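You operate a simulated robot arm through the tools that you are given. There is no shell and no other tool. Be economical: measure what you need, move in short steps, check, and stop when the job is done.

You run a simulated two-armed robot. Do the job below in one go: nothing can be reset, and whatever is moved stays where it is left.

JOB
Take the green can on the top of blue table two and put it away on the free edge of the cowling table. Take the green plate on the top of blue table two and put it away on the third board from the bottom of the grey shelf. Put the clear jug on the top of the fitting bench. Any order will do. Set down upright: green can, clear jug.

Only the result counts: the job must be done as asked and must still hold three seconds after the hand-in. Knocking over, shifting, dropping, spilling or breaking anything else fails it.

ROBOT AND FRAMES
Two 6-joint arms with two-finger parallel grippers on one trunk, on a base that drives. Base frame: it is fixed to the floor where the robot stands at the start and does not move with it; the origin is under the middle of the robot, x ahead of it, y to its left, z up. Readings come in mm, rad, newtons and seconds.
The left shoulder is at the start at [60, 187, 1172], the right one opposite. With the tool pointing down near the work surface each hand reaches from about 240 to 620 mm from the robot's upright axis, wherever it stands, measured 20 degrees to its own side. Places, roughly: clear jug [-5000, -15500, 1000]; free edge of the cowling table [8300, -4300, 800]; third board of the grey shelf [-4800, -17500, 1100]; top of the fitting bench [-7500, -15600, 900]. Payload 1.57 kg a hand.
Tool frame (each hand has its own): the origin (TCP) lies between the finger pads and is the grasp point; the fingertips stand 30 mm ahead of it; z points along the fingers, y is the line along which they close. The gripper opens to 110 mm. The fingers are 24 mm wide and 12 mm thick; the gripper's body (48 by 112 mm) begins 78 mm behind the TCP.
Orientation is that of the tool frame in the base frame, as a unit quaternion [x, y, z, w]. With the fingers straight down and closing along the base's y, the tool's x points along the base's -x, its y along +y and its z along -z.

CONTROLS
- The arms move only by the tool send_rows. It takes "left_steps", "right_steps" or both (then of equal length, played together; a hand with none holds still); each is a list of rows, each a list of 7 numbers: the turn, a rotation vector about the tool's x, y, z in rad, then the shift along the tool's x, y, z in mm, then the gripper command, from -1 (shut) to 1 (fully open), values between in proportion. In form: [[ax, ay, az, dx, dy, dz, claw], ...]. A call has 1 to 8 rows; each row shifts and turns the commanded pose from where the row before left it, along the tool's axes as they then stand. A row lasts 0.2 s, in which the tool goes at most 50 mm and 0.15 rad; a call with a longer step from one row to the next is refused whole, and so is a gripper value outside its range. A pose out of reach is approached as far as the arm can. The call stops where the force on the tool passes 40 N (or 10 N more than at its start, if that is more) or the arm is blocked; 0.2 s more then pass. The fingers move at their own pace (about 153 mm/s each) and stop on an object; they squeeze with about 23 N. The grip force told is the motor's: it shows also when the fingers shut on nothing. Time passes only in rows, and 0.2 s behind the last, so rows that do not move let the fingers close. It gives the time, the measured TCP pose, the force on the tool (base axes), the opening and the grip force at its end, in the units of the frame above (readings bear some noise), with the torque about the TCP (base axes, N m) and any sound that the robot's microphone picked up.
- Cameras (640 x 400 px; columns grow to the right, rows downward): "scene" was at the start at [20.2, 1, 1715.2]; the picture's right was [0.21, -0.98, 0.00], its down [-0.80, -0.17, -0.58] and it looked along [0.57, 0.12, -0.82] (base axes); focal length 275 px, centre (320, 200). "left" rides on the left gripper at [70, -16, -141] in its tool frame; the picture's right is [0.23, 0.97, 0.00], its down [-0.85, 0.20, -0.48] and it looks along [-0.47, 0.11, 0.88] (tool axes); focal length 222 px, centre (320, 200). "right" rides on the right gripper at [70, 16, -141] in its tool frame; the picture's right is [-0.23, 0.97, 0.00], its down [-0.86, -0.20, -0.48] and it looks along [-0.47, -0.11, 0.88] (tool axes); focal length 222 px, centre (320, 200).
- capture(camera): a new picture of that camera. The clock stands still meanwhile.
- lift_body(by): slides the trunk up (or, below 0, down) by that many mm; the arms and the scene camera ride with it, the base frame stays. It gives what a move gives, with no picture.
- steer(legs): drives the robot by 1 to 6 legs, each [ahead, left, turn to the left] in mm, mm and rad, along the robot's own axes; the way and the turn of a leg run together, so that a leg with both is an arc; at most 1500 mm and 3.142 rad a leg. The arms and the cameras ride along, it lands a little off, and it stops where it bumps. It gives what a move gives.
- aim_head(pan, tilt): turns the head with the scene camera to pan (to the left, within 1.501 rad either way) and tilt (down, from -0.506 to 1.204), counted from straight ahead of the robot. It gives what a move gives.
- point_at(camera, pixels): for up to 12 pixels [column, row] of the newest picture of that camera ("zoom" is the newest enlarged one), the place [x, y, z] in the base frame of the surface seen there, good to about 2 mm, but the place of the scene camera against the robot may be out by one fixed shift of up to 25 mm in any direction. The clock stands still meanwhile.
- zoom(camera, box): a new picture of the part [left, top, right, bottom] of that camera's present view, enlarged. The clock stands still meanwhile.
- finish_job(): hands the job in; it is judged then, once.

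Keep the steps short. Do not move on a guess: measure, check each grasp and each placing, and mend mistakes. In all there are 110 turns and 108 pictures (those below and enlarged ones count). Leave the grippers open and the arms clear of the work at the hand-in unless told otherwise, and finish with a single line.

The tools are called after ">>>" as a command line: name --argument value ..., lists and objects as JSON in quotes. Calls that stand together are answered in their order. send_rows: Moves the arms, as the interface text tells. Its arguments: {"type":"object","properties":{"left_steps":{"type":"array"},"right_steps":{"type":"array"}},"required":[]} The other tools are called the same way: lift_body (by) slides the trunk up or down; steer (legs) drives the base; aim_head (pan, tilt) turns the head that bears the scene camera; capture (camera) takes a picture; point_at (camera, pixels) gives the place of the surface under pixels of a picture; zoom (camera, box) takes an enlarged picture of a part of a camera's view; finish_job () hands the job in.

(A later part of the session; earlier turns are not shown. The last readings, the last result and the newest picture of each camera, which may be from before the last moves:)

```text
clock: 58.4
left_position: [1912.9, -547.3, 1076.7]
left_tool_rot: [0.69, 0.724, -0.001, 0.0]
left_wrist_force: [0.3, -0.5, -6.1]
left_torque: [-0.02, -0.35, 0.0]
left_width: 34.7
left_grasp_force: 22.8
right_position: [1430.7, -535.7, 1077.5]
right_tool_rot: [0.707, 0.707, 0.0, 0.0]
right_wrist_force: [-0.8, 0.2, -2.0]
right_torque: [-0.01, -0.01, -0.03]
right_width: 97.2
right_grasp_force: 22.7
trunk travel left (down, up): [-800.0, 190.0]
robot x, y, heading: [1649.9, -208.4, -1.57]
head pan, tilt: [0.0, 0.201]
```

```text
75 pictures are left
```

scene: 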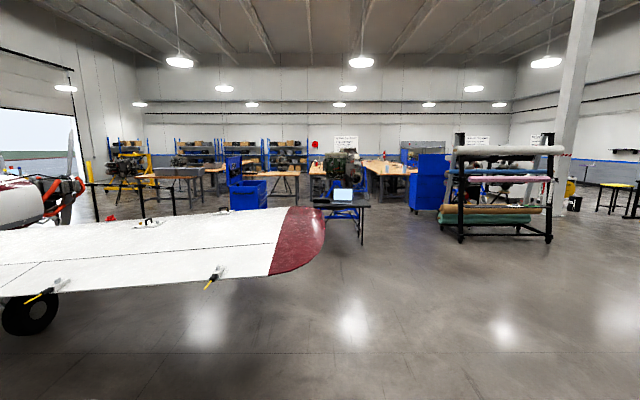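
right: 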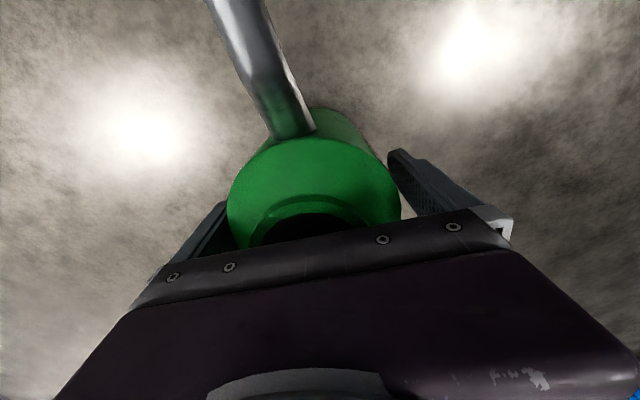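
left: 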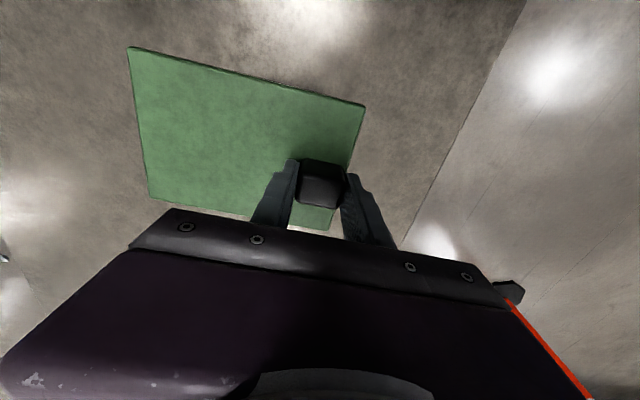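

>>> point_at --camera "scene" --pixels '[[325, 235], [322, 212], [268, 274], [290, 250], [362, 245], [325, 225], [240, 208], [268, 205], [413, 212], [462, 240], [550, 240], [28, 335]]'

>>> zoom --camera "scene" --box '[0, 120, 330, 280]'

>>> point_at --camera "zoom" --pixels '[[180, 170], [200, 190], [280, 185], [350, 130], [400, 185], [140, 175], [380, 100], [110, 180], [325, 190]]'

```text
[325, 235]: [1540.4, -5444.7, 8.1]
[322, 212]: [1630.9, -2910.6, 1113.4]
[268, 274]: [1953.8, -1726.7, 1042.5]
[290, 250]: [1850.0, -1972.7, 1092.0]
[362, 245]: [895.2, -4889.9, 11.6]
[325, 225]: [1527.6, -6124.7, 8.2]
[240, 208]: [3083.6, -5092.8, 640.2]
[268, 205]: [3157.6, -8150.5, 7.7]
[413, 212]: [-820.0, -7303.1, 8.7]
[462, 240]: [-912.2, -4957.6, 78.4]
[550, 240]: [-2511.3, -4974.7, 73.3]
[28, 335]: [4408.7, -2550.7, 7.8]
```

```text
1.94 times, centred on (165, 200) of scene
```

zoom: 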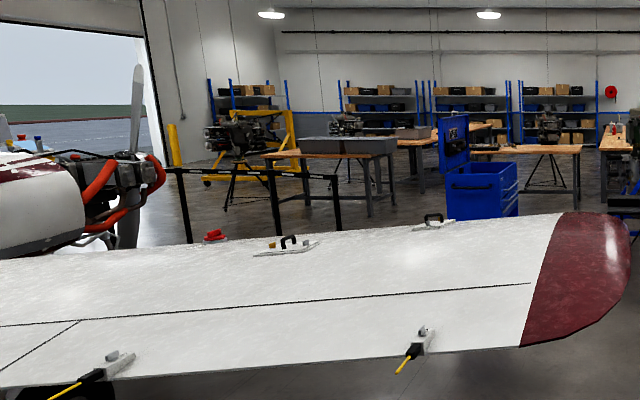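

```text
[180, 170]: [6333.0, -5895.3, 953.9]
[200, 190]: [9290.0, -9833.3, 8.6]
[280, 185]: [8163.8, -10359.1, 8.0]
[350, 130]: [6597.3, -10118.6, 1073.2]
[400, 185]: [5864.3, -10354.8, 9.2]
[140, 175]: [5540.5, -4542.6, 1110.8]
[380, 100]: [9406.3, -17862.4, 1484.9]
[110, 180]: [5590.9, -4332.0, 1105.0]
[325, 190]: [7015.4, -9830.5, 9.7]
```

>>> steer --legs '[[750, 0, 0], [800, -1050, 0], [1400, 0, 0], [700, 0, 0], [0, 0, 1.4]]'

>>> capture --camera "scene"

```text
clock: 82.1
left_position: [878.2, -3643.2, 1076.9]
left_tool_rot: [0.076, 0.997, 0.0, 0.0]
left_wrist_force: [0.5, -1.0, -6.2]
left_torque: [0.34, -0.04, -0.01]
left_width: 34.7
left_grasp_force: 22.8
right_position: [770.0, -4113.0, 1078.4]
right_tool_rot: [0.101, 0.995, 0.0, 0.0]
right_wrist_force: [-0.3, -0.1, -2.4]
right_torque: [0.02, -0.02, -0.01]
right_width: 97.3
right_grasp_force: 23.2
trunk travel left (down, up): [-800.0, 190.0]
robot x, y, heading: [496.3, -3832.7, -0.201]
head pan, tilt: [0.0, 0.201]
```

```text
73 pictures are left
```

scene: 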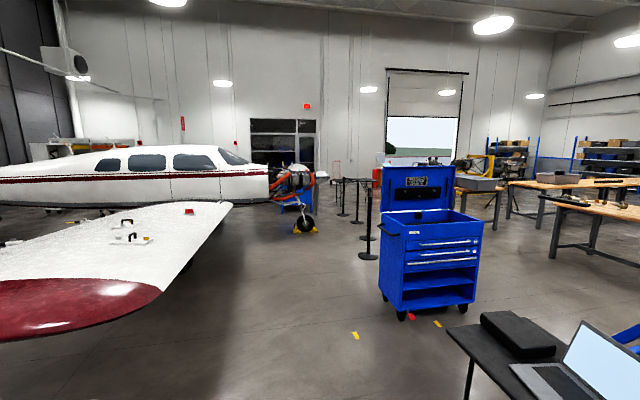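

>>> point_at --camera "scene" --pixels '[[382, 295], [475, 300], [368, 255], [448, 335], [305, 225], [230, 205], [355, 335], [370, 235], [343, 212], [500, 225], [408, 318]]'

>>> zoom --camera "scene" --box '[240, 130, 520, 280]'

>>> point_at --camera "zoom" --pixels '[[305, 130], [250, 125], [255, 215], [270, 210], [305, 245], [215, 150], [230, 210], [120, 120], [150, 230], [290, 60], [310, 160], [225, 90]]'

```text
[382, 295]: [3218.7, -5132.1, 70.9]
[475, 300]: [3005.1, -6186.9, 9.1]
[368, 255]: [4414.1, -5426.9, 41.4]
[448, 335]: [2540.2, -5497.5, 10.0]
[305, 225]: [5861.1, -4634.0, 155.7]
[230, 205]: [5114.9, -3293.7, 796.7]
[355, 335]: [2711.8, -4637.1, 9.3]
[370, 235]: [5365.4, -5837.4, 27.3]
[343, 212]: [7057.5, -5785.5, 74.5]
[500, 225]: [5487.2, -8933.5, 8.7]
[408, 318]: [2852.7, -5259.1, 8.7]
```

```text
2.29 times, centred on (380, 205) of scene
```

zoom: 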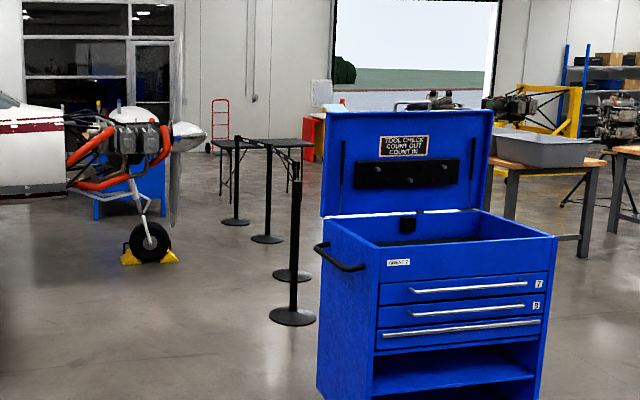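

```text
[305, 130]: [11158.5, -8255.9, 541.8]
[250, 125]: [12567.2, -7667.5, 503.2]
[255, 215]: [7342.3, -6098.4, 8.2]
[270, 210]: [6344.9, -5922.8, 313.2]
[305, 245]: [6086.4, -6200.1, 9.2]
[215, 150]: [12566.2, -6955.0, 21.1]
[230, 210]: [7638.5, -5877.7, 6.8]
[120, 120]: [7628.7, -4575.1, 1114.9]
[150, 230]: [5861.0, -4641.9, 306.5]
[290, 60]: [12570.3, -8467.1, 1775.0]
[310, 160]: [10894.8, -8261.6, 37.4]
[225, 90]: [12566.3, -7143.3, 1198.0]
```

Stanchions guard the nose; I'll go between laptop stand (x≤1540) and tool chest (x≥2850), then east at y≈-7200.

>>> steer --legs '[[0, 0, 0.201], [1000, -100, 0], [600, -100, 0]]'

>>> aim_head --pan -1.0 --tilt 0.4

>>> capture --camera "scene"

>>> point_at --camera "scene" --pixels '[[100, 300], [50, 300], [300, 300], [400, 300], [200, 200], [300, 200], [400, 200], [480, 300]]'

```text
clock: 91.0
left_position: [2408.5, -3796.3, 1076.5]
left_tool_rot: [-0.013, 1.0, -0.001, 0.0]
left_wrist_force: [0.3, 0.2, -5.9]
left_torque: [0.34, -0.02, -0.01]
left_width: 34.7
left_grasp_force: 22.8
right_position: [2387.7, -4277.2, 1077.5]
right_tool_rot: [0.01, 1.0, 0.0, 0.0]
right_wrist_force: [-0.5, 1.5, -1.5]
right_torque: [0.02, 0.04, 0.01]
right_width: 97.3
right_grasp_force: 23.4
trunk travel left (down, up): [-800.0, 190.0]
robot x, y, heading: [2064.1, -4051.1, -0.024]
head pan, tilt: [0.0, 0.201]
```

```text
clock: 92.3
left_position: [2411.2, -3795.1, 1075.6]
left_tool_rot: [-0.013, 1.0, 0.0, 0.0]
left_wrist_force: [-0.7, -0.2, -6.3]
left_torque: [0.35, 0.03, 0.0]
left_width: 34.7
left_grasp_force: 22.8
right_position: [2390.1, -4275.9, 1077.8]
right_tool_rot: [0.011, 1.0, 0.0, -0.001]
right_wrist_force: [-0.1, 0.4, -2.3]
right_torque: [0.02, 0.02, 0.01]
right_width: 97.3
right_grasp_force: 23.2
trunk travel left (down, up): [-800.0, 190.0]
robot x, y, heading: [2067.8, -4050.8, -0.022]
head pan, tilt: [-1.0, 0.4]
```

```text
71 pictures are left
```

scene: 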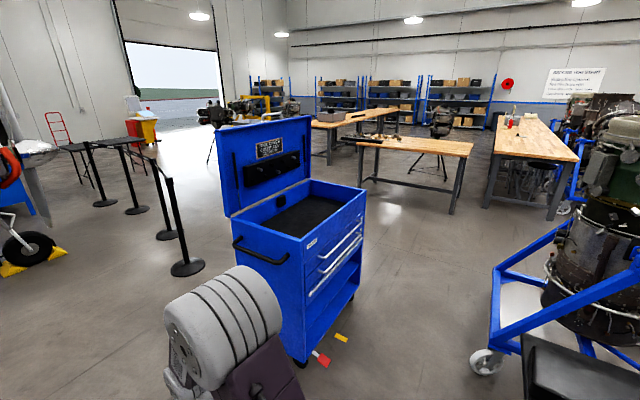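

```text
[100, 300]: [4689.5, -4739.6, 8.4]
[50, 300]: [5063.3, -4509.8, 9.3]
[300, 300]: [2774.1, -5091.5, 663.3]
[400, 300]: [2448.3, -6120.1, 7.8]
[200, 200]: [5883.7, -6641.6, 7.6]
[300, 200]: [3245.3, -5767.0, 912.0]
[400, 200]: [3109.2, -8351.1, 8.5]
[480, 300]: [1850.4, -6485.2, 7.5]
```

>>> point_at --camera "scene" --pixels '[[487, 362], [497, 275], [565, 235], [352, 298], [298, 358], [525, 345], [340, 210], [188, 266], [365, 183], [450, 212], [310, 120], [490, 200]]'

```text
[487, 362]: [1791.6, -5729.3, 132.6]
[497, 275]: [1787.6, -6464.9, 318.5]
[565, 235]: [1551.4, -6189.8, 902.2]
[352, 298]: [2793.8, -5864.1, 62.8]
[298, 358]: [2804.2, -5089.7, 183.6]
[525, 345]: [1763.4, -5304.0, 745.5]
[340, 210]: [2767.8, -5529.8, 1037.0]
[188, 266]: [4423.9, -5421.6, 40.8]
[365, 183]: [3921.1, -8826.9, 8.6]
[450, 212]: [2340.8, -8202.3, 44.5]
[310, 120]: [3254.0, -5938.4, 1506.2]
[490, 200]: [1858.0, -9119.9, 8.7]
```

>>> steer --legs '[[200, -200, 0], [0, 0, -1.547]]'

>>> aim_head --pan 0.0 --tilt 0.5

>>> capture --camera "scene"

```text
clock: 98.0
left_position: [2534.5, -4586.1, 1076.0]
left_tool_rot: [0.679, 0.734, 0.001, 0.0]
left_wrist_force: [0.2, 0.7, -6.1]
left_torque: [0.06, -0.33, -0.02]
left_width: 34.8
left_grasp_force: 23.0
right_position: [2052.4, -4588.3, 1077.8]
right_tool_rot: [0.697, 0.718, 0.001, 0.0]
right_wrist_force: [0.4, -0.5, -1.9]
right_torque: [-0.01, -0.02, -0.01]
right_width: 97.2
right_grasp_force: 23.0
trunk travel left (down, up): [-800.0, 190.0]
robot x, y, heading: [2260.0, -4257.2, -1.541]
head pan, tilt: [-1.0, 0.4]
```

```text
clock: 99.2
left_position: [2533.8, -4584.2, 1076.5]
left_tool_rot: [0.679, 0.735, 0.0, 0.001]
left_wrist_force: [-0.4, -0.4, -5.8]
left_torque: [0.04, -0.35, 0.03]
left_width: 34.7
left_grasp_force: 23.2
right_position: [2052.5, -4588.9, 1078.1]
right_tool_rot: [0.697, 0.718, 0.0, -0.001]
right_wrist_force: [0.6, 0.4, -1.8]
right_torque: [0.02, 0.04, 0.0]
right_width: 97.6
right_grasp_force: 23.1
trunk travel left (down, up): [-800.0, 190.0]
robot x, y, heading: [2263.1, -4258.7, -1.541]
head pan, tilt: [0.0, 0.499]
```

```text
70 pictures are left
```

scene: 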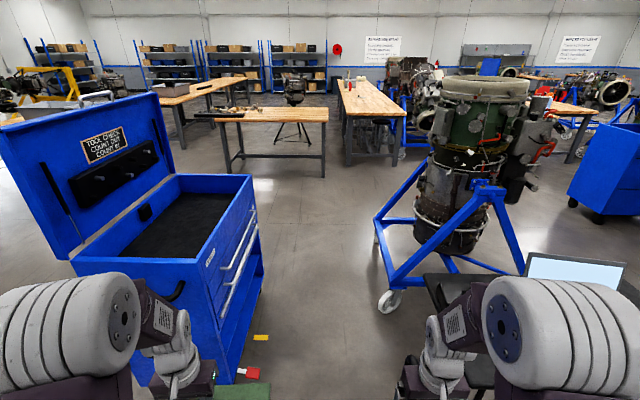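

>>> steer --legs '[[0, 0, -0.03], [1100, 0, 0]]'

```text
clock: 105.2
left_position: [2518.0, -5673.3, 1078.0]
left_tool_rot: [0.692, 0.722, 0.0, 0.0]
left_wrist_force: [0.5, 0.3, -6.1]
left_torque: [0.03, -0.3, 0.02]
left_width: 34.8
left_grasp_force: 22.5
right_position: [2035.9, -5659.1, 1077.7]
right_tool_rot: [0.71, 0.704, 0.0, 0.0]
right_wrist_force: [0.0, -0.6, -2.6]
right_torque: [-0.02, 0.0, 0.0]
right_width: 97.5
right_grasp_force: 22.8
trunk travel left (down, up): [-800.0, 190.0]
robot x, y, heading: [2259.9, -5332.4, -1.578]
head pan, tilt: [0.0, 0.499]
```

>>> steer --legs '[[1000, 0, 0], [680, 0, 0], [0, 0, 1.578]]'

>>> aim_head --pan 0.0 --tilt 0.25

>>> capture --camera "scene"

>>> point_at --camera "scene" --pixels '[[320, 230], [200, 230], [450, 230], [420, 200], [500, 200], [540, 200], [380, 200], [560, 250], [250, 180], [200, 180]]'

```text
clock: 117.5
left_position: [2571.7, -6744.3, 1075.8]
left_tool_rot: [-0.019, 1.0, 0.001, -0.001]
left_wrist_force: [0.3, 0.2, -6.2]
left_torque: [0.33, 0.0, -0.02]
left_width: 34.6
left_grasp_force: 22.9
right_position: [2555.9, -7227.1, 1078.2]
right_tool_rot: [0.005, 1.0, 0.0, -0.002]
right_wrist_force: [-0.2, -0.1, -1.8]
right_torque: [-0.01, 0.06, 0.0]
right_width: 97.4
right_grasp_force: 22.9
trunk travel left (down, up): [-800.0, 190.0]
robot x, y, heading: [2230.7, -7003.2, -0.008]
head pan, tilt: [0.0, 0.499]
```

```text
clock: 118.2
left_position: [2570.7, -6744.8, 1076.2]
left_tool_rot: [-0.018, 1.0, 0.0, 0.001]
left_wrist_force: [0.8, -0.6, -6.6]
left_torque: [0.34, 0.04, -0.01]
left_width: 34.8
left_grasp_force: 22.8
right_position: [2555.7, -7226.7, 1077.7]
right_tool_rot: [0.005, 1.0, 0.0, 0.0]
right_wrist_force: [0.2, 0.3, -2.9]
right_torque: [0.0, -0.01, -0.01]
right_width: 97.5
right_grasp_force: 23.2
trunk travel left (down, up): [-800.0, 190.0]
robot x, y, heading: [2233.2, -7006.0, -0.014]
head pan, tilt: [0.0, 0.25]
```

```text
69 pictures are left
```

scene: 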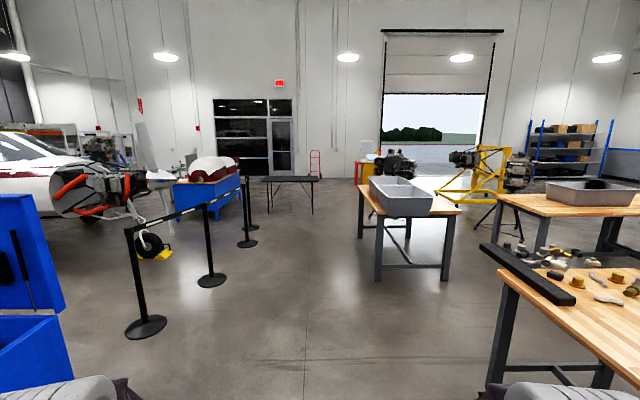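

```text
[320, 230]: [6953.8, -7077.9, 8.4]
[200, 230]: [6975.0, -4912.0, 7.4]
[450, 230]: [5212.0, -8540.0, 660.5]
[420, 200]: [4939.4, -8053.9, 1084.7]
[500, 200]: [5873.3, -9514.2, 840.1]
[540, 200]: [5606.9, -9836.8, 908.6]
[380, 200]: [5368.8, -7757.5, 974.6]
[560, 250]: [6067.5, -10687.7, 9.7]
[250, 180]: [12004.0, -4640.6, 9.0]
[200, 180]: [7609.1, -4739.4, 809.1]
```

>>> zoom --camera "scene" --box '[130, 140, 330, 260]'

>>> point_at --camera "zoom" --pixels '[[170, 150], [345, 130], [345, 115], [250, 140], [300, 235], [155, 240], [370, 300], [420, 120], [600, 120], [250, 100], [390, 335]]'

```text
3.20 times, centred on (230, 200) of scene
```

zoom: 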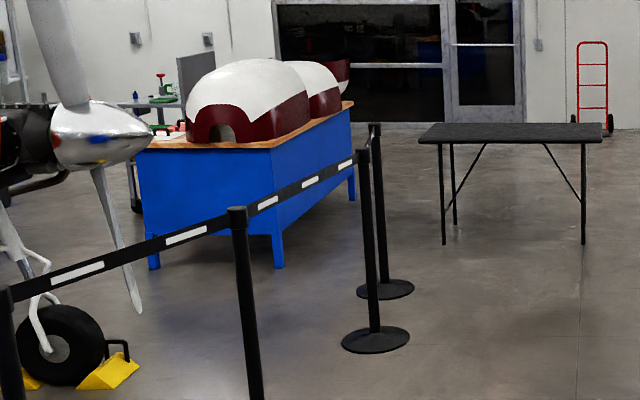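

```text
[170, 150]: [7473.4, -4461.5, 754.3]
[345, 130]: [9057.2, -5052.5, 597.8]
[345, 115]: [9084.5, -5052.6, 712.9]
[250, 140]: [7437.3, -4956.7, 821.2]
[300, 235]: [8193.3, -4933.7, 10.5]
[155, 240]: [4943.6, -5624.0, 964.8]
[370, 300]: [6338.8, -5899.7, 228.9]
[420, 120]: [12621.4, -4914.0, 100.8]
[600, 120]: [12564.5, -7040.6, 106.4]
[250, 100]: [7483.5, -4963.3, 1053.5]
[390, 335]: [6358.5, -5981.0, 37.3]
```

>>> steer --legs '[[1450, 60, 0.014], [1450, 20, 0], [1450, 0, 0], [1400, 0, 0]]'

>>> aim_head --pan 1.1 --tilt 0.25

>>> capture --camera "scene"

```text
clock: 144.2
left_position: [8015.6, -6485.8, 1076.9]
left_tool_rot: [-0.024, 1.0, 0.0, 0.0]
left_wrist_force: [0.5, 0.1, -5.6]
left_torque: [0.35, -0.05, 0.02]
left_width: 35.0
left_grasp_force: 23.2
right_position: [8005.7, -6967.1, 1077.9]
right_tool_rot: [-0.001, 1.0, 0.0, 0.0]
right_wrist_force: [-0.8, -0.4, -2.1]
right_torque: [0.01, 0.01, 0.01]
right_width: 97.6
right_grasp_force: 22.9
trunk travel left (down, up): [-800.0, 190.0]
robot x, y, heading: [7681.0, -6752.2, 0.001]
head pan, tilt: [0.0, 0.25]
stopped in leg 4: the robot was blocked; the commanded pose is now the measured one
```

```text
clock: 145.5
left_position: [8017.1, -6485.0, 1074.8]
left_tool_rot: [-0.024, 1.0, 0.0, -0.001]
left_wrist_force: [0.1, -0.2, -5.6]
left_torque: [0.36, 0.05, -0.01]
left_width: 35.0
left_grasp_force: 22.8
right_position: [8007.4, -6968.1, 1077.5]
right_tool_rot: [-0.002, 1.0, 0.0, -0.001]
right_wrist_force: [-0.4, 0.0, -1.1]
right_torque: [0.0, 0.0, -0.02]
right_width: 97.4
right_grasp_force: 23.1
trunk travel left (down, up): [-800.0, 190.0]
robot x, y, heading: [7680.8, -6749.1, 0.003]
head pan, tilt: [1.1, 0.25]
```

```text
67 pictures are left
```

scene: 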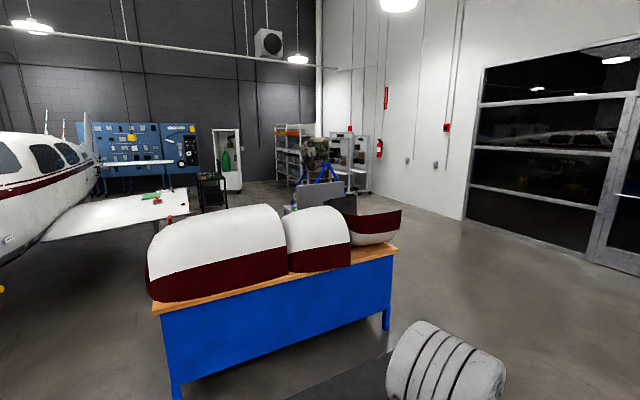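

Blocked by the black table, I fear. Back off 100 mm and look ahead.

>>> steer --legs '[[-300, 0, 0]]'

>>> aim_head --pan 0.1 --tilt 0.7

>>> capture --camera "scene"

>>> point_at --camera "scene" --pixels '[[320, 200], [250, 300], [400, 300], [320, 280], [200, 250], [450, 250], [320, 100], [250, 150], [400, 150]]'

```text
clock: 147.6
left_position: [7719.8, -6486.6, 1074.0]
left_tool_rot: [-0.025, 1.0, 0.0, -0.002]
left_wrist_force: [-0.2, -0.2, -6.3]
left_torque: [0.31, 0.03, 0.0]
left_width: 34.6
left_grasp_force: 22.9
right_position: [7712.1, -6967.7, 1078.2]
right_tool_rot: [0.0, 1.0, 0.0, -0.002]
right_wrist_force: [-0.2, 0.0, -1.3]
right_torque: [0.0, 0.05, 0.01]
right_width: 97.5
right_grasp_force: 23.4
trunk travel left (down, up): [-800.0, 190.0]
robot x, y, heading: [7379.8, -6746.7, -0.001]
head pan, tilt: [1.1, 0.25]
```

```text
clock: 148.8
left_position: [7719.6, -6486.2, 1076.6]
left_tool_rot: [-0.024, 1.0, 0.0, -0.001]
left_wrist_force: [-0.1, 0.4, -6.3]
left_torque: [0.32, 0.04, 0.0]
left_width: 34.8
left_grasp_force: 22.3
right_position: [7708.7, -6969.8, 1078.3]
right_tool_rot: [-0.001, 1.0, 0.0, -0.001]
right_wrist_force: [-0.3, -0.3, -3.5]
right_torque: [0.0, 0.04, 0.01]
right_width: 97.3
right_grasp_force: 22.7
trunk travel left (down, up): [-800.0, 190.0]
robot x, y, heading: [7383.7, -6748.3, -0.002]
head pan, tilt: [0.099, 0.7]
```

```text
66 pictures are left
```

scene: 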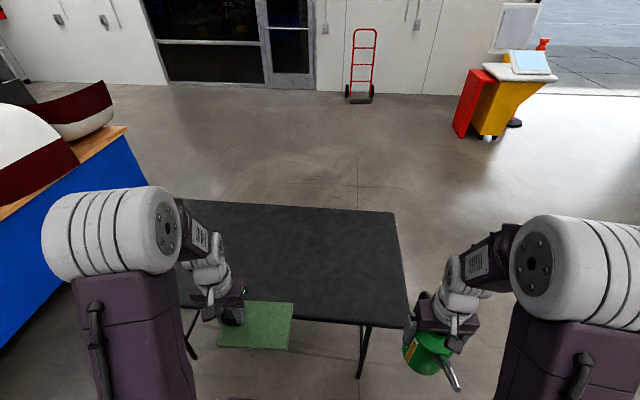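

```text
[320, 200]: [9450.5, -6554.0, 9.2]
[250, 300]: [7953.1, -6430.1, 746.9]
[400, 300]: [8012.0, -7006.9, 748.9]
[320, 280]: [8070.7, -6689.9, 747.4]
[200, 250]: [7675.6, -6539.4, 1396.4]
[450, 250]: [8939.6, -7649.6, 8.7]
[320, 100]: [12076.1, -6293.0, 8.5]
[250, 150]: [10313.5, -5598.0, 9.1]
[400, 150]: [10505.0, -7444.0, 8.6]
```

Black table: near edge x≈7930, right edge y≈-7040. Go round it on its right side.

>>> steer --legs '[[0, -1000, 0], [1200, 0, 0], [1200, 0, 0], [0, 1400, 0], [0, 0, 1.571]]'

>>> aim_head --pan 0.35 --tilt 0.3

>>> capture --camera "scene"

```text
clock: 175.8
left_position: [9487.5, -5967.6, 1075.4]
left_tool_rot: [0.727, -0.686, 0.001, 0.001]
left_wrist_force: [-0.6, -0.2, -5.7]
left_torque: [-0.01, 0.3, 0.01]
left_width: 34.8
left_grasp_force: 22.9
right_position: [9970.4, -5974.5, 1078.2]
right_tool_rot: [0.71, -0.704, 0.001, 0.001]
right_wrist_force: [-0.8, -0.2, -1.6]
right_torque: [-0.02, 0.0, 0.01]
right_width: 97.3
right_grasp_force: 23.0
trunk travel left (down, up): [-800.0, 190.0]
robot x, y, heading: [9754.8, -6301.9, 1.584]
head pan, tilt: [0.099, 0.7]
```

```text
clock: 176.7
left_position: [9487.7, -5968.1, 1076.5]
left_tool_rot: [0.726, -0.687, 0.0, 0.002]
left_wrist_force: [-0.5, -0.2, -6.0]
left_torque: [-0.01, 0.33, -0.01]
left_width: 34.7
left_grasp_force: 23.5
right_position: [9969.1, -5975.3, 1078.2]
right_tool_rot: [0.71, -0.704, 0.0, 0.001]
right_wrist_force: [-0.7, -0.4, -1.0]
right_torque: [-0.04, 0.03, 0.01]
right_width: 97.5
right_grasp_force: 22.9
trunk travel left (down, up): [-800.0, 190.0]
robot x, y, heading: [9755.0, -6306.1, 1.578]
head pan, tilt: [0.351, 0.3]
```

```text
65 pictures are left
```

scene: 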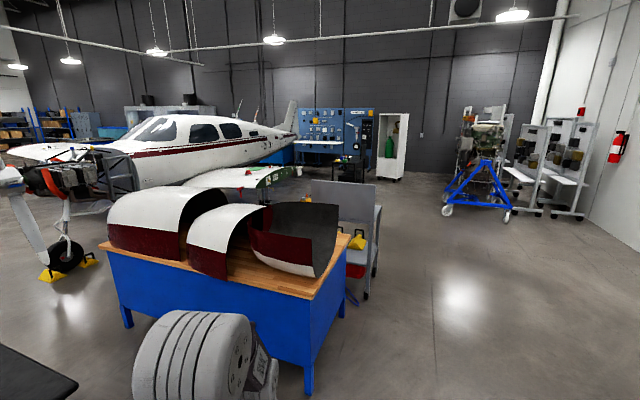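

>>> zoom --camera "scene" --box '[90, 160, 390, 350]'

>>> point_at --camera "zoom" --pixels '[[530, 190], [480, 285], [390, 265], [500, 230], [550, 170], [550, 280], [580, 280], [390, 90], [40, 195], [470, 400], [230, 190], [560, 205]]'

```text
2.11 times, centred on (240, 255) of scene
```

zoom: 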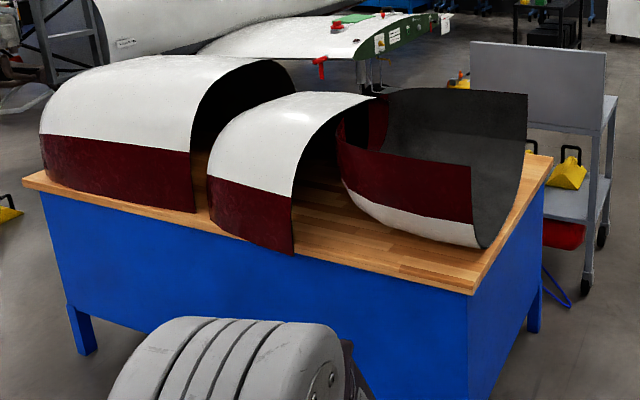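

```text
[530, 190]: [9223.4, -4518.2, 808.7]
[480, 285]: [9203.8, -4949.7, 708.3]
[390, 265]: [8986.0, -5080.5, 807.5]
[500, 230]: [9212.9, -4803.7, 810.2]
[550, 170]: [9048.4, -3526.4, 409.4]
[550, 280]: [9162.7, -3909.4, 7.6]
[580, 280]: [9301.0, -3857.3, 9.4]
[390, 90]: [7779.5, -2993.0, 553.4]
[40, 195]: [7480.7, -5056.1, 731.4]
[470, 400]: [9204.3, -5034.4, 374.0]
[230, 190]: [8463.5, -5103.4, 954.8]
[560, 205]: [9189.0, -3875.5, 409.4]
```

>>> steer --legs '[[1200, -300, 0], [1300, 0, 0], [0, 0, 1.4]]'

>>> aim_head --pan 0.2 --tilt 0.4

>>> capture --camera "scene"

```text
clock: 192.6
left_position: [9661.5, -3969.8, 1075.2]
left_tool_rot: [0.998, -0.066, 0.001, 0.0]
left_wrist_force: [0.3, -1.3, -5.7]
left_torque: [-0.31, 0.03, 0.0]
left_width: 34.8
left_grasp_force: 23.4
right_position: [9758.0, -3497.6, 1076.7]
right_tool_rot: [0.996, -0.089, 0.001, 0.0]
right_wrist_force: [0.1, 0.9, -2.7]
right_torque: [-0.01, -0.04, 0.03]
right_width: 97.4
right_grasp_force: 22.8
trunk travel left (down, up): [-800.0, 190.0]
robot x, y, heading: [10043.5, -3768.6, 2.956]
head pan, tilt: [0.351, 0.3]
```

```text
clock: 193.3
left_position: [9660.2, -3970.1, 1077.0]
left_tool_rot: [0.998, -0.065, 0.0, 0.0]
left_wrist_force: [0.4, 0.0, -4.8]
left_torque: [-0.3, 0.02, -0.02]
left_width: 35.0
left_grasp_force: 22.9
right_position: [9757.9, -3498.2, 1077.1]
right_tool_rot: [0.996, -0.09, 0.0, -0.001]
right_wrist_force: [-0.7, -0.8, -2.0]
right_torque: [0.01, -0.01, 0.0]
right_width: 97.5
right_grasp_force: 22.7
trunk travel left (down, up): [-800.0, 190.0]
robot x, y, heading: [10040.8, -3772.4, 2.959]
head pan, tilt: [0.201, 0.4]
```

```text
63 pictures are left
```

scene: 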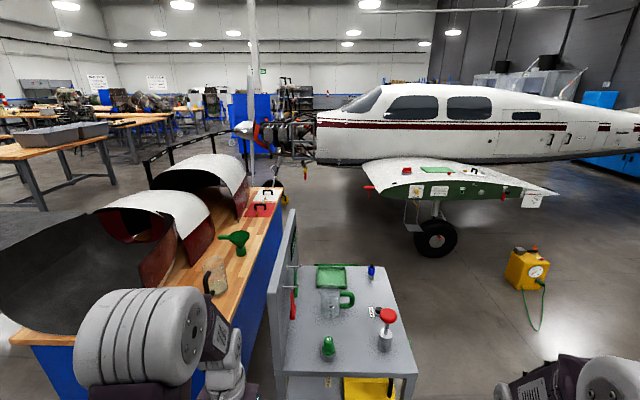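

>>> zoom --camera "scene" --box '[150, 170, 310, 320]'

>>> point_at --camera "zoom" --pixels '[[330, 165], [350, 190], [240, 290], [390, 160], [450, 75], [410, 130], [330, 260], [250, 230], [400, 230], [290, 330], [300, 120], [480, 90]]'

```text
2.67 times, centred on (230, 245) of scene
```

zoom: 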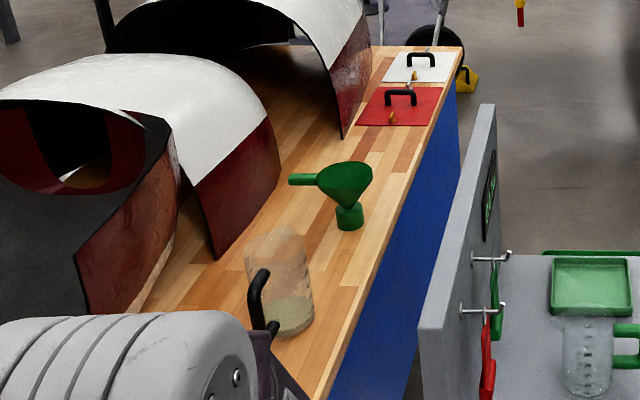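

```text
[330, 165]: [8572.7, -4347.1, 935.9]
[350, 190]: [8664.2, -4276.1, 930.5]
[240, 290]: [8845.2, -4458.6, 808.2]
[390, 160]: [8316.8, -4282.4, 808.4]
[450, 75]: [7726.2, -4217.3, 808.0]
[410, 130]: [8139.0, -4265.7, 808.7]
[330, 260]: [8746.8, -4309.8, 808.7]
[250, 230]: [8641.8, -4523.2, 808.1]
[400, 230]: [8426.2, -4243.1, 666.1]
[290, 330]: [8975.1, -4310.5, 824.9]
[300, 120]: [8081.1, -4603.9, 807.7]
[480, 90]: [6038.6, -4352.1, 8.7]
```

>>> point_at --camera "scene" --pixels '[[370, 200], [365, 178], [555, 193], [450, 175], [430, 240], [290, 380], [400, 300], [315, 265], [275, 330], [290, 225], [410, 375], [320, 240]]'

>>> point_at --camera "zoom" --pixels '[[345, 130], [220, 252], [345, 222], [360, 225], [360, 118], [432, 122], [375, 155], [400, 180], [420, 155], [330, 60], [350, 160], [265, 330]]'

```text
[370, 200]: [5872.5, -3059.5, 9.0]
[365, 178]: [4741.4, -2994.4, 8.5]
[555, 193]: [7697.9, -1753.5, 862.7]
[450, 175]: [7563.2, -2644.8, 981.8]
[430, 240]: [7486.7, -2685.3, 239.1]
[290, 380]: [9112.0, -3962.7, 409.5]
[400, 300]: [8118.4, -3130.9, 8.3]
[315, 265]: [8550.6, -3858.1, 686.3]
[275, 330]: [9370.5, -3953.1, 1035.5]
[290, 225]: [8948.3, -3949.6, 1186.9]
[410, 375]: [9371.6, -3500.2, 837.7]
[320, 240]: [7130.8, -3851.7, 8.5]
```

```text
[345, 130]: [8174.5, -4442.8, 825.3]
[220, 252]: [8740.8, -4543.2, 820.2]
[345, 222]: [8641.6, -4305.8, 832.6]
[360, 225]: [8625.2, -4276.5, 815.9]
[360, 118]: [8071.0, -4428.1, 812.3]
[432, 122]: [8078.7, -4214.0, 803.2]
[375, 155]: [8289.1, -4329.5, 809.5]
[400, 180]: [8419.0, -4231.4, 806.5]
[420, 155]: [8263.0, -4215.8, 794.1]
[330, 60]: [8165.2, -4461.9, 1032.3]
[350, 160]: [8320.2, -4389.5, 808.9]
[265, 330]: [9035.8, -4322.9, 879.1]
```

>>> point_at --camera "scene" --pixels '[[388, 270], [360, 268], [345, 300], [370, 270], [292, 280], [410, 368], [300, 230], [290, 245], [330, 280], [355, 345]]'

>>> zoom --camera "scene" --box '[260, 200, 440, 320]'

```text
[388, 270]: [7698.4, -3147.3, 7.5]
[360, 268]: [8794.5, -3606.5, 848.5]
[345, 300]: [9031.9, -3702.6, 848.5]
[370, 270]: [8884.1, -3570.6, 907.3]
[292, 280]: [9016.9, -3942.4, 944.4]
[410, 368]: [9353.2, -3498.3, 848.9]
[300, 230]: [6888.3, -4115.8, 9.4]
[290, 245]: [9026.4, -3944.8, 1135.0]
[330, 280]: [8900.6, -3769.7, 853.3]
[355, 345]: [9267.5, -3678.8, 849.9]
```

```text
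3.33 times, centred on (350, 260) of scene
```

zoom: 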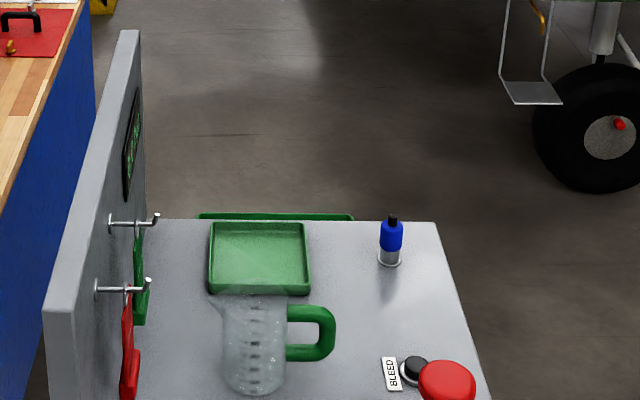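

>>> point_at --camera "scene" --pixels '[[525, 293], [507, 285], [548, 265], [538, 330], [443, 258], [525, 325], [560, 300]]'

>>> steer --legs '[[0, 0, -1.388]]'

```text
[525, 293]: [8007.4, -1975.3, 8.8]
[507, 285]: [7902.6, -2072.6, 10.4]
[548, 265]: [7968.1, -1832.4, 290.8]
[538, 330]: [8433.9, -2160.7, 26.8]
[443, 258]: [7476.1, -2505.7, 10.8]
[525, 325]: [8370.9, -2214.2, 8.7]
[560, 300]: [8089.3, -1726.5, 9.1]
```

```text
clock: 197.1
left_position: [9783.4, -3430.3, 1075.9]
left_tool_rot: [0.718, -0.696, 0.0, 0.001]
left_wrist_force: [0.7, -0.4, -7.3]
left_torque: [-0.06, 0.31, -0.02]
left_width: 35.0
left_grasp_force: 23.0
right_position: [10264.1, -3448.3, 1078.0]
right_tool_rot: [-0.701, 0.713, -0.001, 0.0]
right_wrist_force: [0.1, 0.7, -2.4]
right_torque: [-0.02, 0.02, -0.01]
right_width: 97.5
right_grasp_force: 23.0
trunk travel left (down, up): [-800.0, 190.0]
robot x, y, heading: [10044.0, -3774.6, 1.555]
head pan, tilt: [0.201, 0.4]
```

>>> steer --legs '[[825, 0, 0], [0, 0, 1.586], [900, 0, 0], [840, 0, 0], [0, 0, 1.571]]'

>>> aim_head --pan 0.2 --tilt 0.65

>>> capture --camera "scene"

```text
clock: 217.7
left_position: [8572.5, -3316.6, 1076.1]
left_tool_rot: [0.684, 0.729, 0.001, -0.001]
left_wrist_force: [0.3, 0.3, -6.2]
left_torque: [0.01, -0.33, 0.03]
left_width: 34.8
left_grasp_force: 23.4
right_position: [8091.0, -3314.5, 1078.3]
right_tool_rot: [0.702, 0.713, 0.0, 0.0]
right_wrist_force: [0.2, -0.1, -1.2]
right_torque: [0.01, 0.02, 0.0]
right_width: 97.5
right_grasp_force: 23.0
trunk travel left (down, up): [-800.0, 190.0]
robot x, y, heading: [8301.9, -2984.2, -1.55]
head pan, tilt: [0.201, 0.4]
```

```text
clock: 218.4
left_position: [8571.6, -3315.5, 1076.1]
left_tool_rot: [0.685, 0.729, 0.002, 0.0]
left_wrist_force: [0.8, -0.4, -6.2]
left_torque: [0.08, -0.36, 0.01]
left_width: 34.6
left_grasp_force: 23.3
right_position: [8090.2, -3313.6, 1078.8]
right_tool_rot: [0.701, 0.713, 0.001, -0.002]
right_wrist_force: [-0.3, 0.0, -2.2]
right_torque: [0.06, 0.0, 0.0]
right_width: 97.3
right_grasp_force: 23.1
trunk travel left (down, up): [-800.0, 190.0]
robot x, y, heading: [8302.6, -2982.0, -1.552]
head pan, tilt: [0.201, 0.649]
```

```text
60 pictures are left
```

scene: 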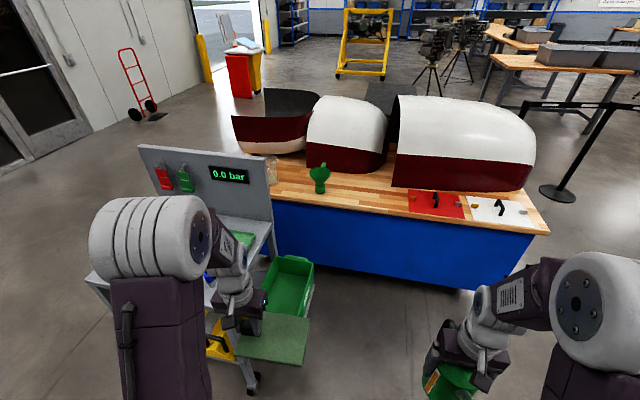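

>>> point_at --camera "scene" --pixels '[[313, 265], [300, 310], [290, 280], [272, 240], [370, 195], [350, 190], [320, 190], [408, 200], [395, 187], [310, 195], [380, 178], [255, 385]]'

>>> zoom --camera "scene" --box '[240, 150, 480, 320]'

```text
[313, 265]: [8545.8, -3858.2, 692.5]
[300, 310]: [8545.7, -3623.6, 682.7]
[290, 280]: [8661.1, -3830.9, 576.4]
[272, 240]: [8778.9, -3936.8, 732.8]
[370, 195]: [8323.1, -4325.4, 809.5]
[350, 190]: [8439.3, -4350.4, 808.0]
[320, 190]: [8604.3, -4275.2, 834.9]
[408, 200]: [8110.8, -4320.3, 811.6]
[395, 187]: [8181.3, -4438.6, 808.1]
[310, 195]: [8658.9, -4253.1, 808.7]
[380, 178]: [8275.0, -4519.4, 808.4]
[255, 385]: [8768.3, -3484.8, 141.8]
```

```text
2.35 times, centred on (360, 235) of scene
```

zoom: 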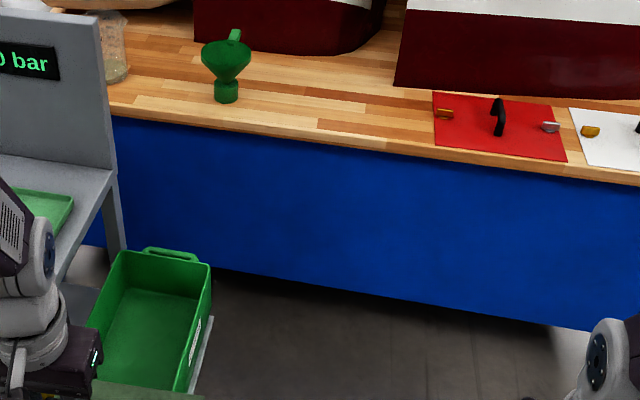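

The bin on the cart end reaches x=8545, so I stand at x≈8180. Raise and spread the left hand first, then approach.

>>> send_rows --left_steps '[[0, 0, 0, 0, 25, -30, -1], [0, 0, 0, 0, 25, -30, -1], [0, 0, 0, 0, 25, -30, -1], [0, 0, 0, 0, 20, -30, -1]]'

>>> steer --legs '[[0, -120, -0.02], [700, 0, 0]]'

>>> capture --camera "scene"

```text
clock: 219.4
left_position: [8666.6, -3309.7, 1197.5]
left_tool_rot: [0.685, 0.729, 0.0, -0.001]
left_wrist_force: [-0.4, -0.6, -7.2]
left_torque: [0.05, -0.31, 0.0]
left_width: 34.8
left_grasp_force: 23.2
right_position: [8090.8, -3313.2, 1078.1]
right_tool_rot: [0.701, 0.713, 0.0, 0.0]
right_wrist_force: [-0.3, 0.5, -1.2]
right_torque: [-0.01, -0.02, -0.04]
right_width: 97.2
right_grasp_force: 23.0
trunk travel left (down, up): [-800.0, 190.0]
robot x, y, heading: [8303.6, -2981.7, -1.554]
head pan, tilt: [0.201, 0.649]
```

```text
clock: 224.1
left_position: [8532.0, -4017.4, 1197.3]
left_tool_rot: [0.694, 0.72, 0.001, -0.001]
left_wrist_force: [0.0, -0.6, -6.6]
left_torque: [0.04, -0.33, 0.0]
left_width: 34.7
left_grasp_force: 22.8
right_position: [7956.6, -4003.9, 1076.8]
right_tool_rot: [0.71, 0.704, 0.0, 0.0]
right_wrist_force: [0.2, -0.2, -2.0]
right_torque: [0.01, 0.01, 0.01]
right_width: 97.5
right_grasp_force: 22.9
trunk travel left (down, up): [-800.0, 190.0]
robot x, y, heading: [8180.1, -3677.3, -1.583]
head pan, tilt: [0.201, 0.649]
```

```text
58 pictures are left
```

scene: 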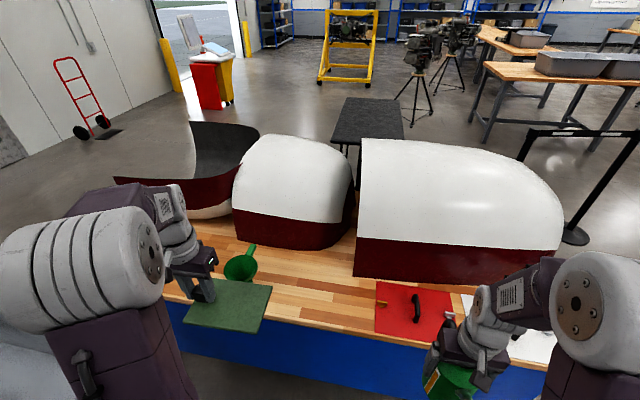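

>>> steer --legs '[[200, 0, 0]]'

>>> aim_head --pan 0.0 --tilt 0.9

>>> capture --camera "scene"

>>> capture --camera "right"

```text
clock: 225.7
left_position: [8531.5, -4215.2, 1197.9]
left_tool_rot: [0.692, 0.722, 0.0, 0.0]
left_wrist_force: [0.2, 0.5, -5.9]
left_torque: [0.05, -0.36, -0.04]
left_width: 35.1
left_grasp_force: 22.8
right_position: [7957.1, -4204.6, 1077.9]
right_tool_rot: [0.709, 0.705, 0.0, 0.0]
right_wrist_force: [0.0, -1.2, -1.3]
right_torque: [0.02, 0.04, -0.01]
right_width: 97.4
right_grasp_force: 23.1
trunk travel left (down, up): [-800.0, 190.0]
robot x, y, heading: [8176.3, -3881.7, -1.577]
head pan, tilt: [0.201, 0.649]
```

```text
clock: 226.5
left_position: [8532.4, -4218.6, 1196.2]
left_tool_rot: [0.692, 0.722, 0.0, -0.002]
left_wrist_force: [-0.5, 0.9, -6.7]
left_torque: [0.05, -0.35, 0.01]
left_width: 34.7
left_grasp_force: 23.0
right_position: [7956.8, -4209.4, 1076.7]
right_tool_rot: [0.709, 0.705, 0.001, -0.001]
right_wrist_force: [-0.4, 0.4, -2.6]
right_torque: [0.04, -0.01, 0.0]
right_width: 97.6
right_grasp_force: 23.3
trunk travel left (down, up): [-800.0, 190.0]
robot x, y, heading: [8178.7, -3884.8, -1.575]
head pan, tilt: [0.0, 0.901]
```

```text
57 pictures are left
```

scene: 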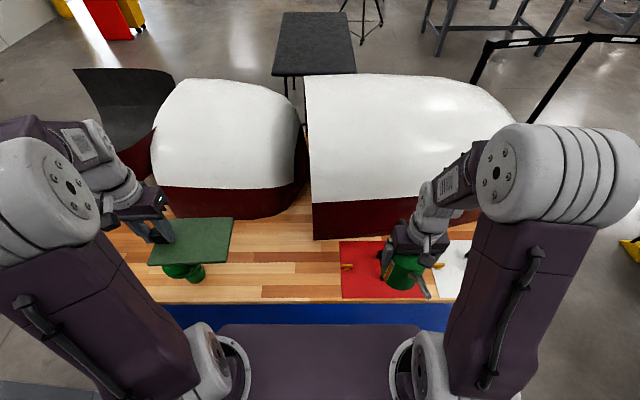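

```text
56 pictures are left
```

right: 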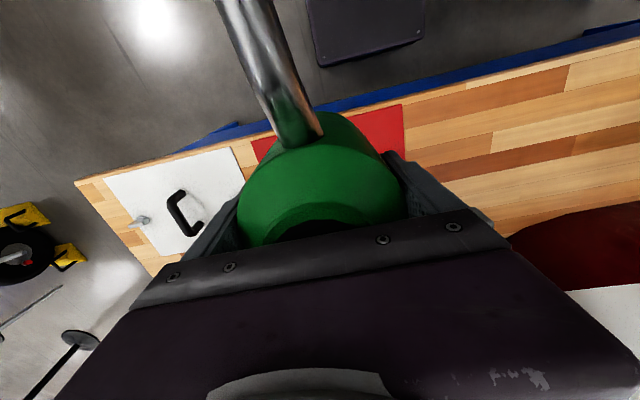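

>>> point_at --camera "right" --pixels '[[403, 110], [403, 150], [500, 78], [500, 130], [560, 150], [520, 225], [580, 210], [620, 60], [460, 180]]'

>>> point_at --camera "scene" --pixels '[[341, 270], [338, 244], [280, 302], [255, 260], [275, 215], [200, 275], [290, 240]]'

```text
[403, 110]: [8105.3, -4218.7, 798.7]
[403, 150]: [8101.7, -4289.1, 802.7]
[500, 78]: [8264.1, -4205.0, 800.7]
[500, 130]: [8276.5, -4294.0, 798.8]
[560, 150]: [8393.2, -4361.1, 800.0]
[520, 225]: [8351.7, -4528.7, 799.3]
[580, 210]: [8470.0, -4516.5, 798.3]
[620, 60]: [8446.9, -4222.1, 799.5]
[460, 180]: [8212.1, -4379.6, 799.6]
```

```text
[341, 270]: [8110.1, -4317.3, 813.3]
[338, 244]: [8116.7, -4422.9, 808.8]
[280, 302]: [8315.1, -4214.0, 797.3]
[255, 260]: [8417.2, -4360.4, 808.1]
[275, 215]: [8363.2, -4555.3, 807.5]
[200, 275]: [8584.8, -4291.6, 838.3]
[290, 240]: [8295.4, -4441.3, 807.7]
```

>>> send_rows --right_steps '[[0, 0, 0, 0, 42, 0, -1], [0, 0, 0, 0, 42, 0, -1], [0, 0, 0, 0, 42, 0, -1], [0, 0, 0, 0, 42, 0, -1], [0, 0, 0, -20, 42, 0, -1], [0, 0, 0, -24, 42, 0, -1], [0, 0, 0, -24, 41, 0, -1], [0, 0, 0, -24, 0, 0, -1]]'

>>> send_rows --right_steps '[[0, 0, 0, 0, 0, 40, -1], [0, 0, 0, 0, 0, 40, -1], [0, 0, 0, 0, 0, 40, -1], [0, 0, 0, 0, 0, 30, -1], [0, 0, 0, 0, 0, 20, -1], [0, 0, 0, 0, 0, 0, -1]]'

>>> capture --camera "scene"

```text
clock: 228.3
left_position: [8531.4, -4218.7, 1195.7]
left_tool_rot: [0.692, 0.722, 0.0, -0.001]
left_wrist_force: [-0.2, -1.3, -6.0]
left_torque: [0.06, -0.33, 0.01]
left_width: 34.8
left_grasp_force: 22.4
right_position: [8251.3, -4302.8, 1076.0]
right_tool_rot: [0.709, 0.705, 0.002, -0.002]
right_wrist_force: [-0.1, -0.3, -2.0]
right_torque: [0.03, 0.01, -0.02]
right_width: 97.7
right_grasp_force: 23.3
trunk travel left (down, up): [-800.0, 190.0]
robot x, y, heading: [8180.6, -3878.9, -1.579]
head pan, tilt: [0.0, 0.901]
```

```text
clock: 229.7
left_position: [8531.9, -4218.4, 1194.8]
left_tool_rot: [0.692, 0.722, 0.0, -0.001]
left_wrist_force: [0.5, -0.2, -6.1]
left_torque: [0.03, -0.34, -0.04]
left_width: 34.7
left_grasp_force: 23.2
right_position: [8250.0, -4301.9, 907.4]
right_tool_rot: [0.71, 0.705, 0.002, -0.001]
right_wrist_force: [-0.4, 0.4, -2.6]
right_torque: [0.04, 0.03, 0.01]
right_width: 97.3
right_grasp_force: 23.2
trunk travel left (down, up): [-800.0, 190.0]
robot x, y, heading: [8177.3, -3883.8, -1.573]
head pan, tilt: [0.0, 0.901]
```

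```text
55 pictures are left
```

scene: 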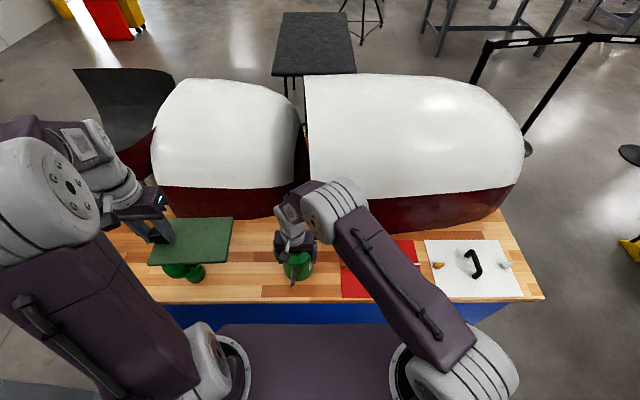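

Lower the last 13 mm in small steps until contact.

>>> send_rows --right_steps '[[0, 0, 0, 0, 0, 5, -1], [0, 0, 0, 0, 0, 4, -1], [0, 0, 0, 0, 0, 3, -1], [0, 0, 0, 0, 0, 2, -1], [0, 0, 0, 0, 0, 0, -1]]'

```text
clock: 230.9
left_position: [8532.5, -4218.5, 1196.6]
left_tool_rot: [0.692, 0.722, 0.0, -0.001]
left_wrist_force: [-0.5, 0.2, -6.0]
left_torque: [0.04, -0.3, -0.01]
left_width: 35.1
left_grasp_force: 23.2
right_position: [8250.3, -4301.8, 893.4]
right_tool_rot: [0.709, 0.705, 0.0, 0.0]
right_wrist_force: [-0.9, -1.1, 0.9]
right_torque: [-0.22, 0.08, -0.08]
right_width: 97.7
right_grasp_force: 23.1
trunk travel left (down, up): [-800.0, 190.0]
robot x, y, heading: [8181.1, -3884.7, -1.572]
head pan, tilt: [0.0, 0.901]
```

Contact reached (z 893.4). Release and rise straight up.

>>> send_rows --right_steps '[[0, 0, 0, 0, 0, 0, 0.85], [0, 0, 0, 0, 0, 0, 1], [0, 0, 0, 0, 0, 0, 1], [0, 0, 0, 0, 0, -15, 1], [0, 0, 0, 0, 0, -35, 1], [0, 0, 0, 0, 0, -45, 1], [0, 0, 0, 0, 0, -45, 1], [0, 0, 0, 0, 0, -45, 1]]'

>>> capture --camera "right"

```text
clock: 232.7
left_position: [8533.6, -4217.9, 1195.0]
left_tool_rot: [0.692, 0.722, 0.0, -0.001]
left_wrist_force: [0.9, 0.0, -6.4]
left_torque: [0.01, -0.32, -0.01]
left_width: 34.5
left_grasp_force: 23.3
right_position: [8246.9, -4300.5, 1079.2]
right_tool_rot: [0.709, 0.706, 0.0, -0.001]
right_wrist_force: [0.5, 0.1, -0.1]
right_torque: [0.01, -0.01, -0.01]
right_width: 109.9
right_grasp_force: 0.0
trunk travel left (down, up): [-800.0, 190.0]
robot x, y, heading: [8174.6, -3882.0, -1.577]
head pan, tilt: [0.0, 0.901]
```

```text
54 pictures are left
```

right: 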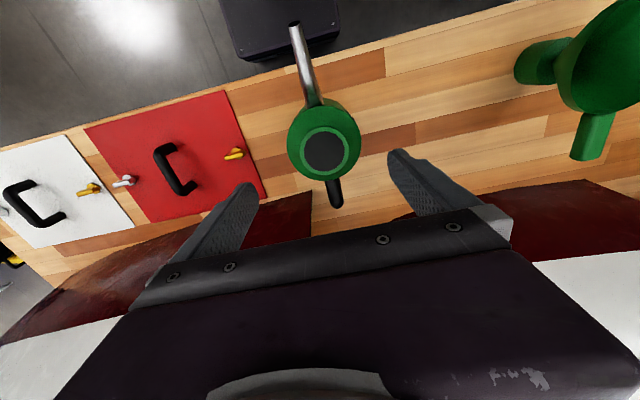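

Can placed upright. Withdraw both hands to the travel pose and back out the same way, rounding cart and black table.

>>> send_rows --right_steps '[[0, 0, 0, 0, 0, -45, 1], [0, 0, 0, 12, -40, 0, 1], [0, 0, 0, 12, -40, 0, 1], [0, 0, 0, 12, -40, 0, 1], [0, 0, 0, 12, -40, 0, 1], [0, 0, 0, 12, -40, 0, 1], [0, 0, 0, 12, -40, 0, 1], [0, 0, 0, 12, -40, 0, 1]]'

>>> steer --legs '[[-935, 0, 0], [0, 860, 0], [0, 860, 0], [1500, 0, 0], [1500, 0, 0], [1500, 0, 0]]'

>>> capture --camera "scene"

```text
clock: 234.5
left_position: [8530.8, -4217.3, 1195.7]
left_tool_rot: [0.692, 0.722, 0.001, 0.0]
left_wrist_force: [-1.0, -0.6, -7.1]
left_torque: [-0.01, -0.38, 0.0]
left_width: 34.9
left_grasp_force: 23.0
right_position: [7966.6, -4213.2, 1124.5]
right_tool_rot: [0.708, 0.706, 0.0, 0.001]
right_wrist_force: [0.2, 0.0, 0.0]
right_torque: [0.01, -0.05, 0.03]
right_width: 110.0
right_grasp_force: 0.0
trunk travel left (down, up): [-800.0, 190.0]
robot x, y, heading: [8174.7, -3883.8, -1.576]
head pan, tilt: [0.0, 0.901]
```

```text
clock: 268.8
left_position: [10076.5, -7830.1, 1196.1]
left_tool_rot: [0.7, 0.714, 0.002, -0.001]
left_wrist_force: [0.7, 0.7, -6.3]
left_torque: [0.03, -0.3, 0.02]
left_width: 34.9
left_grasp_force: 23.2
right_position: [9513.5, -7813.4, 1125.1]
right_tool_rot: [0.717, 0.698, 0.0, -0.001]
right_wrist_force: [-1.0, 0.1, 0.5]
right_torque: [0.0, 0.04, 0.02]
right_width: 110.0
right_grasp_force: 0.1
trunk travel left (down, up): [-800.0, 190.0]
robot x, y, heading: [9732.9, -7485.3, -1.596]
head pan, tilt: [0.0, 0.901]
```

```text
53 pictures are left
```

scene: 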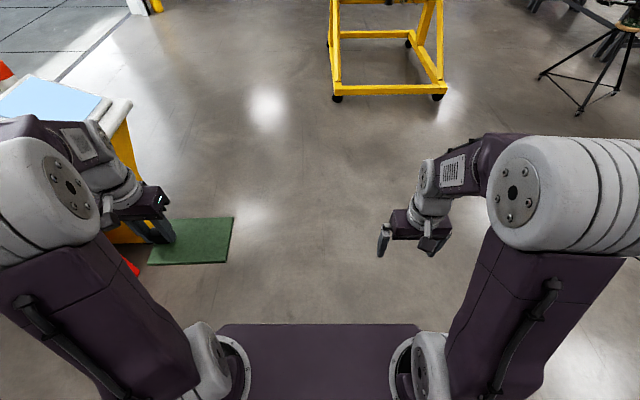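

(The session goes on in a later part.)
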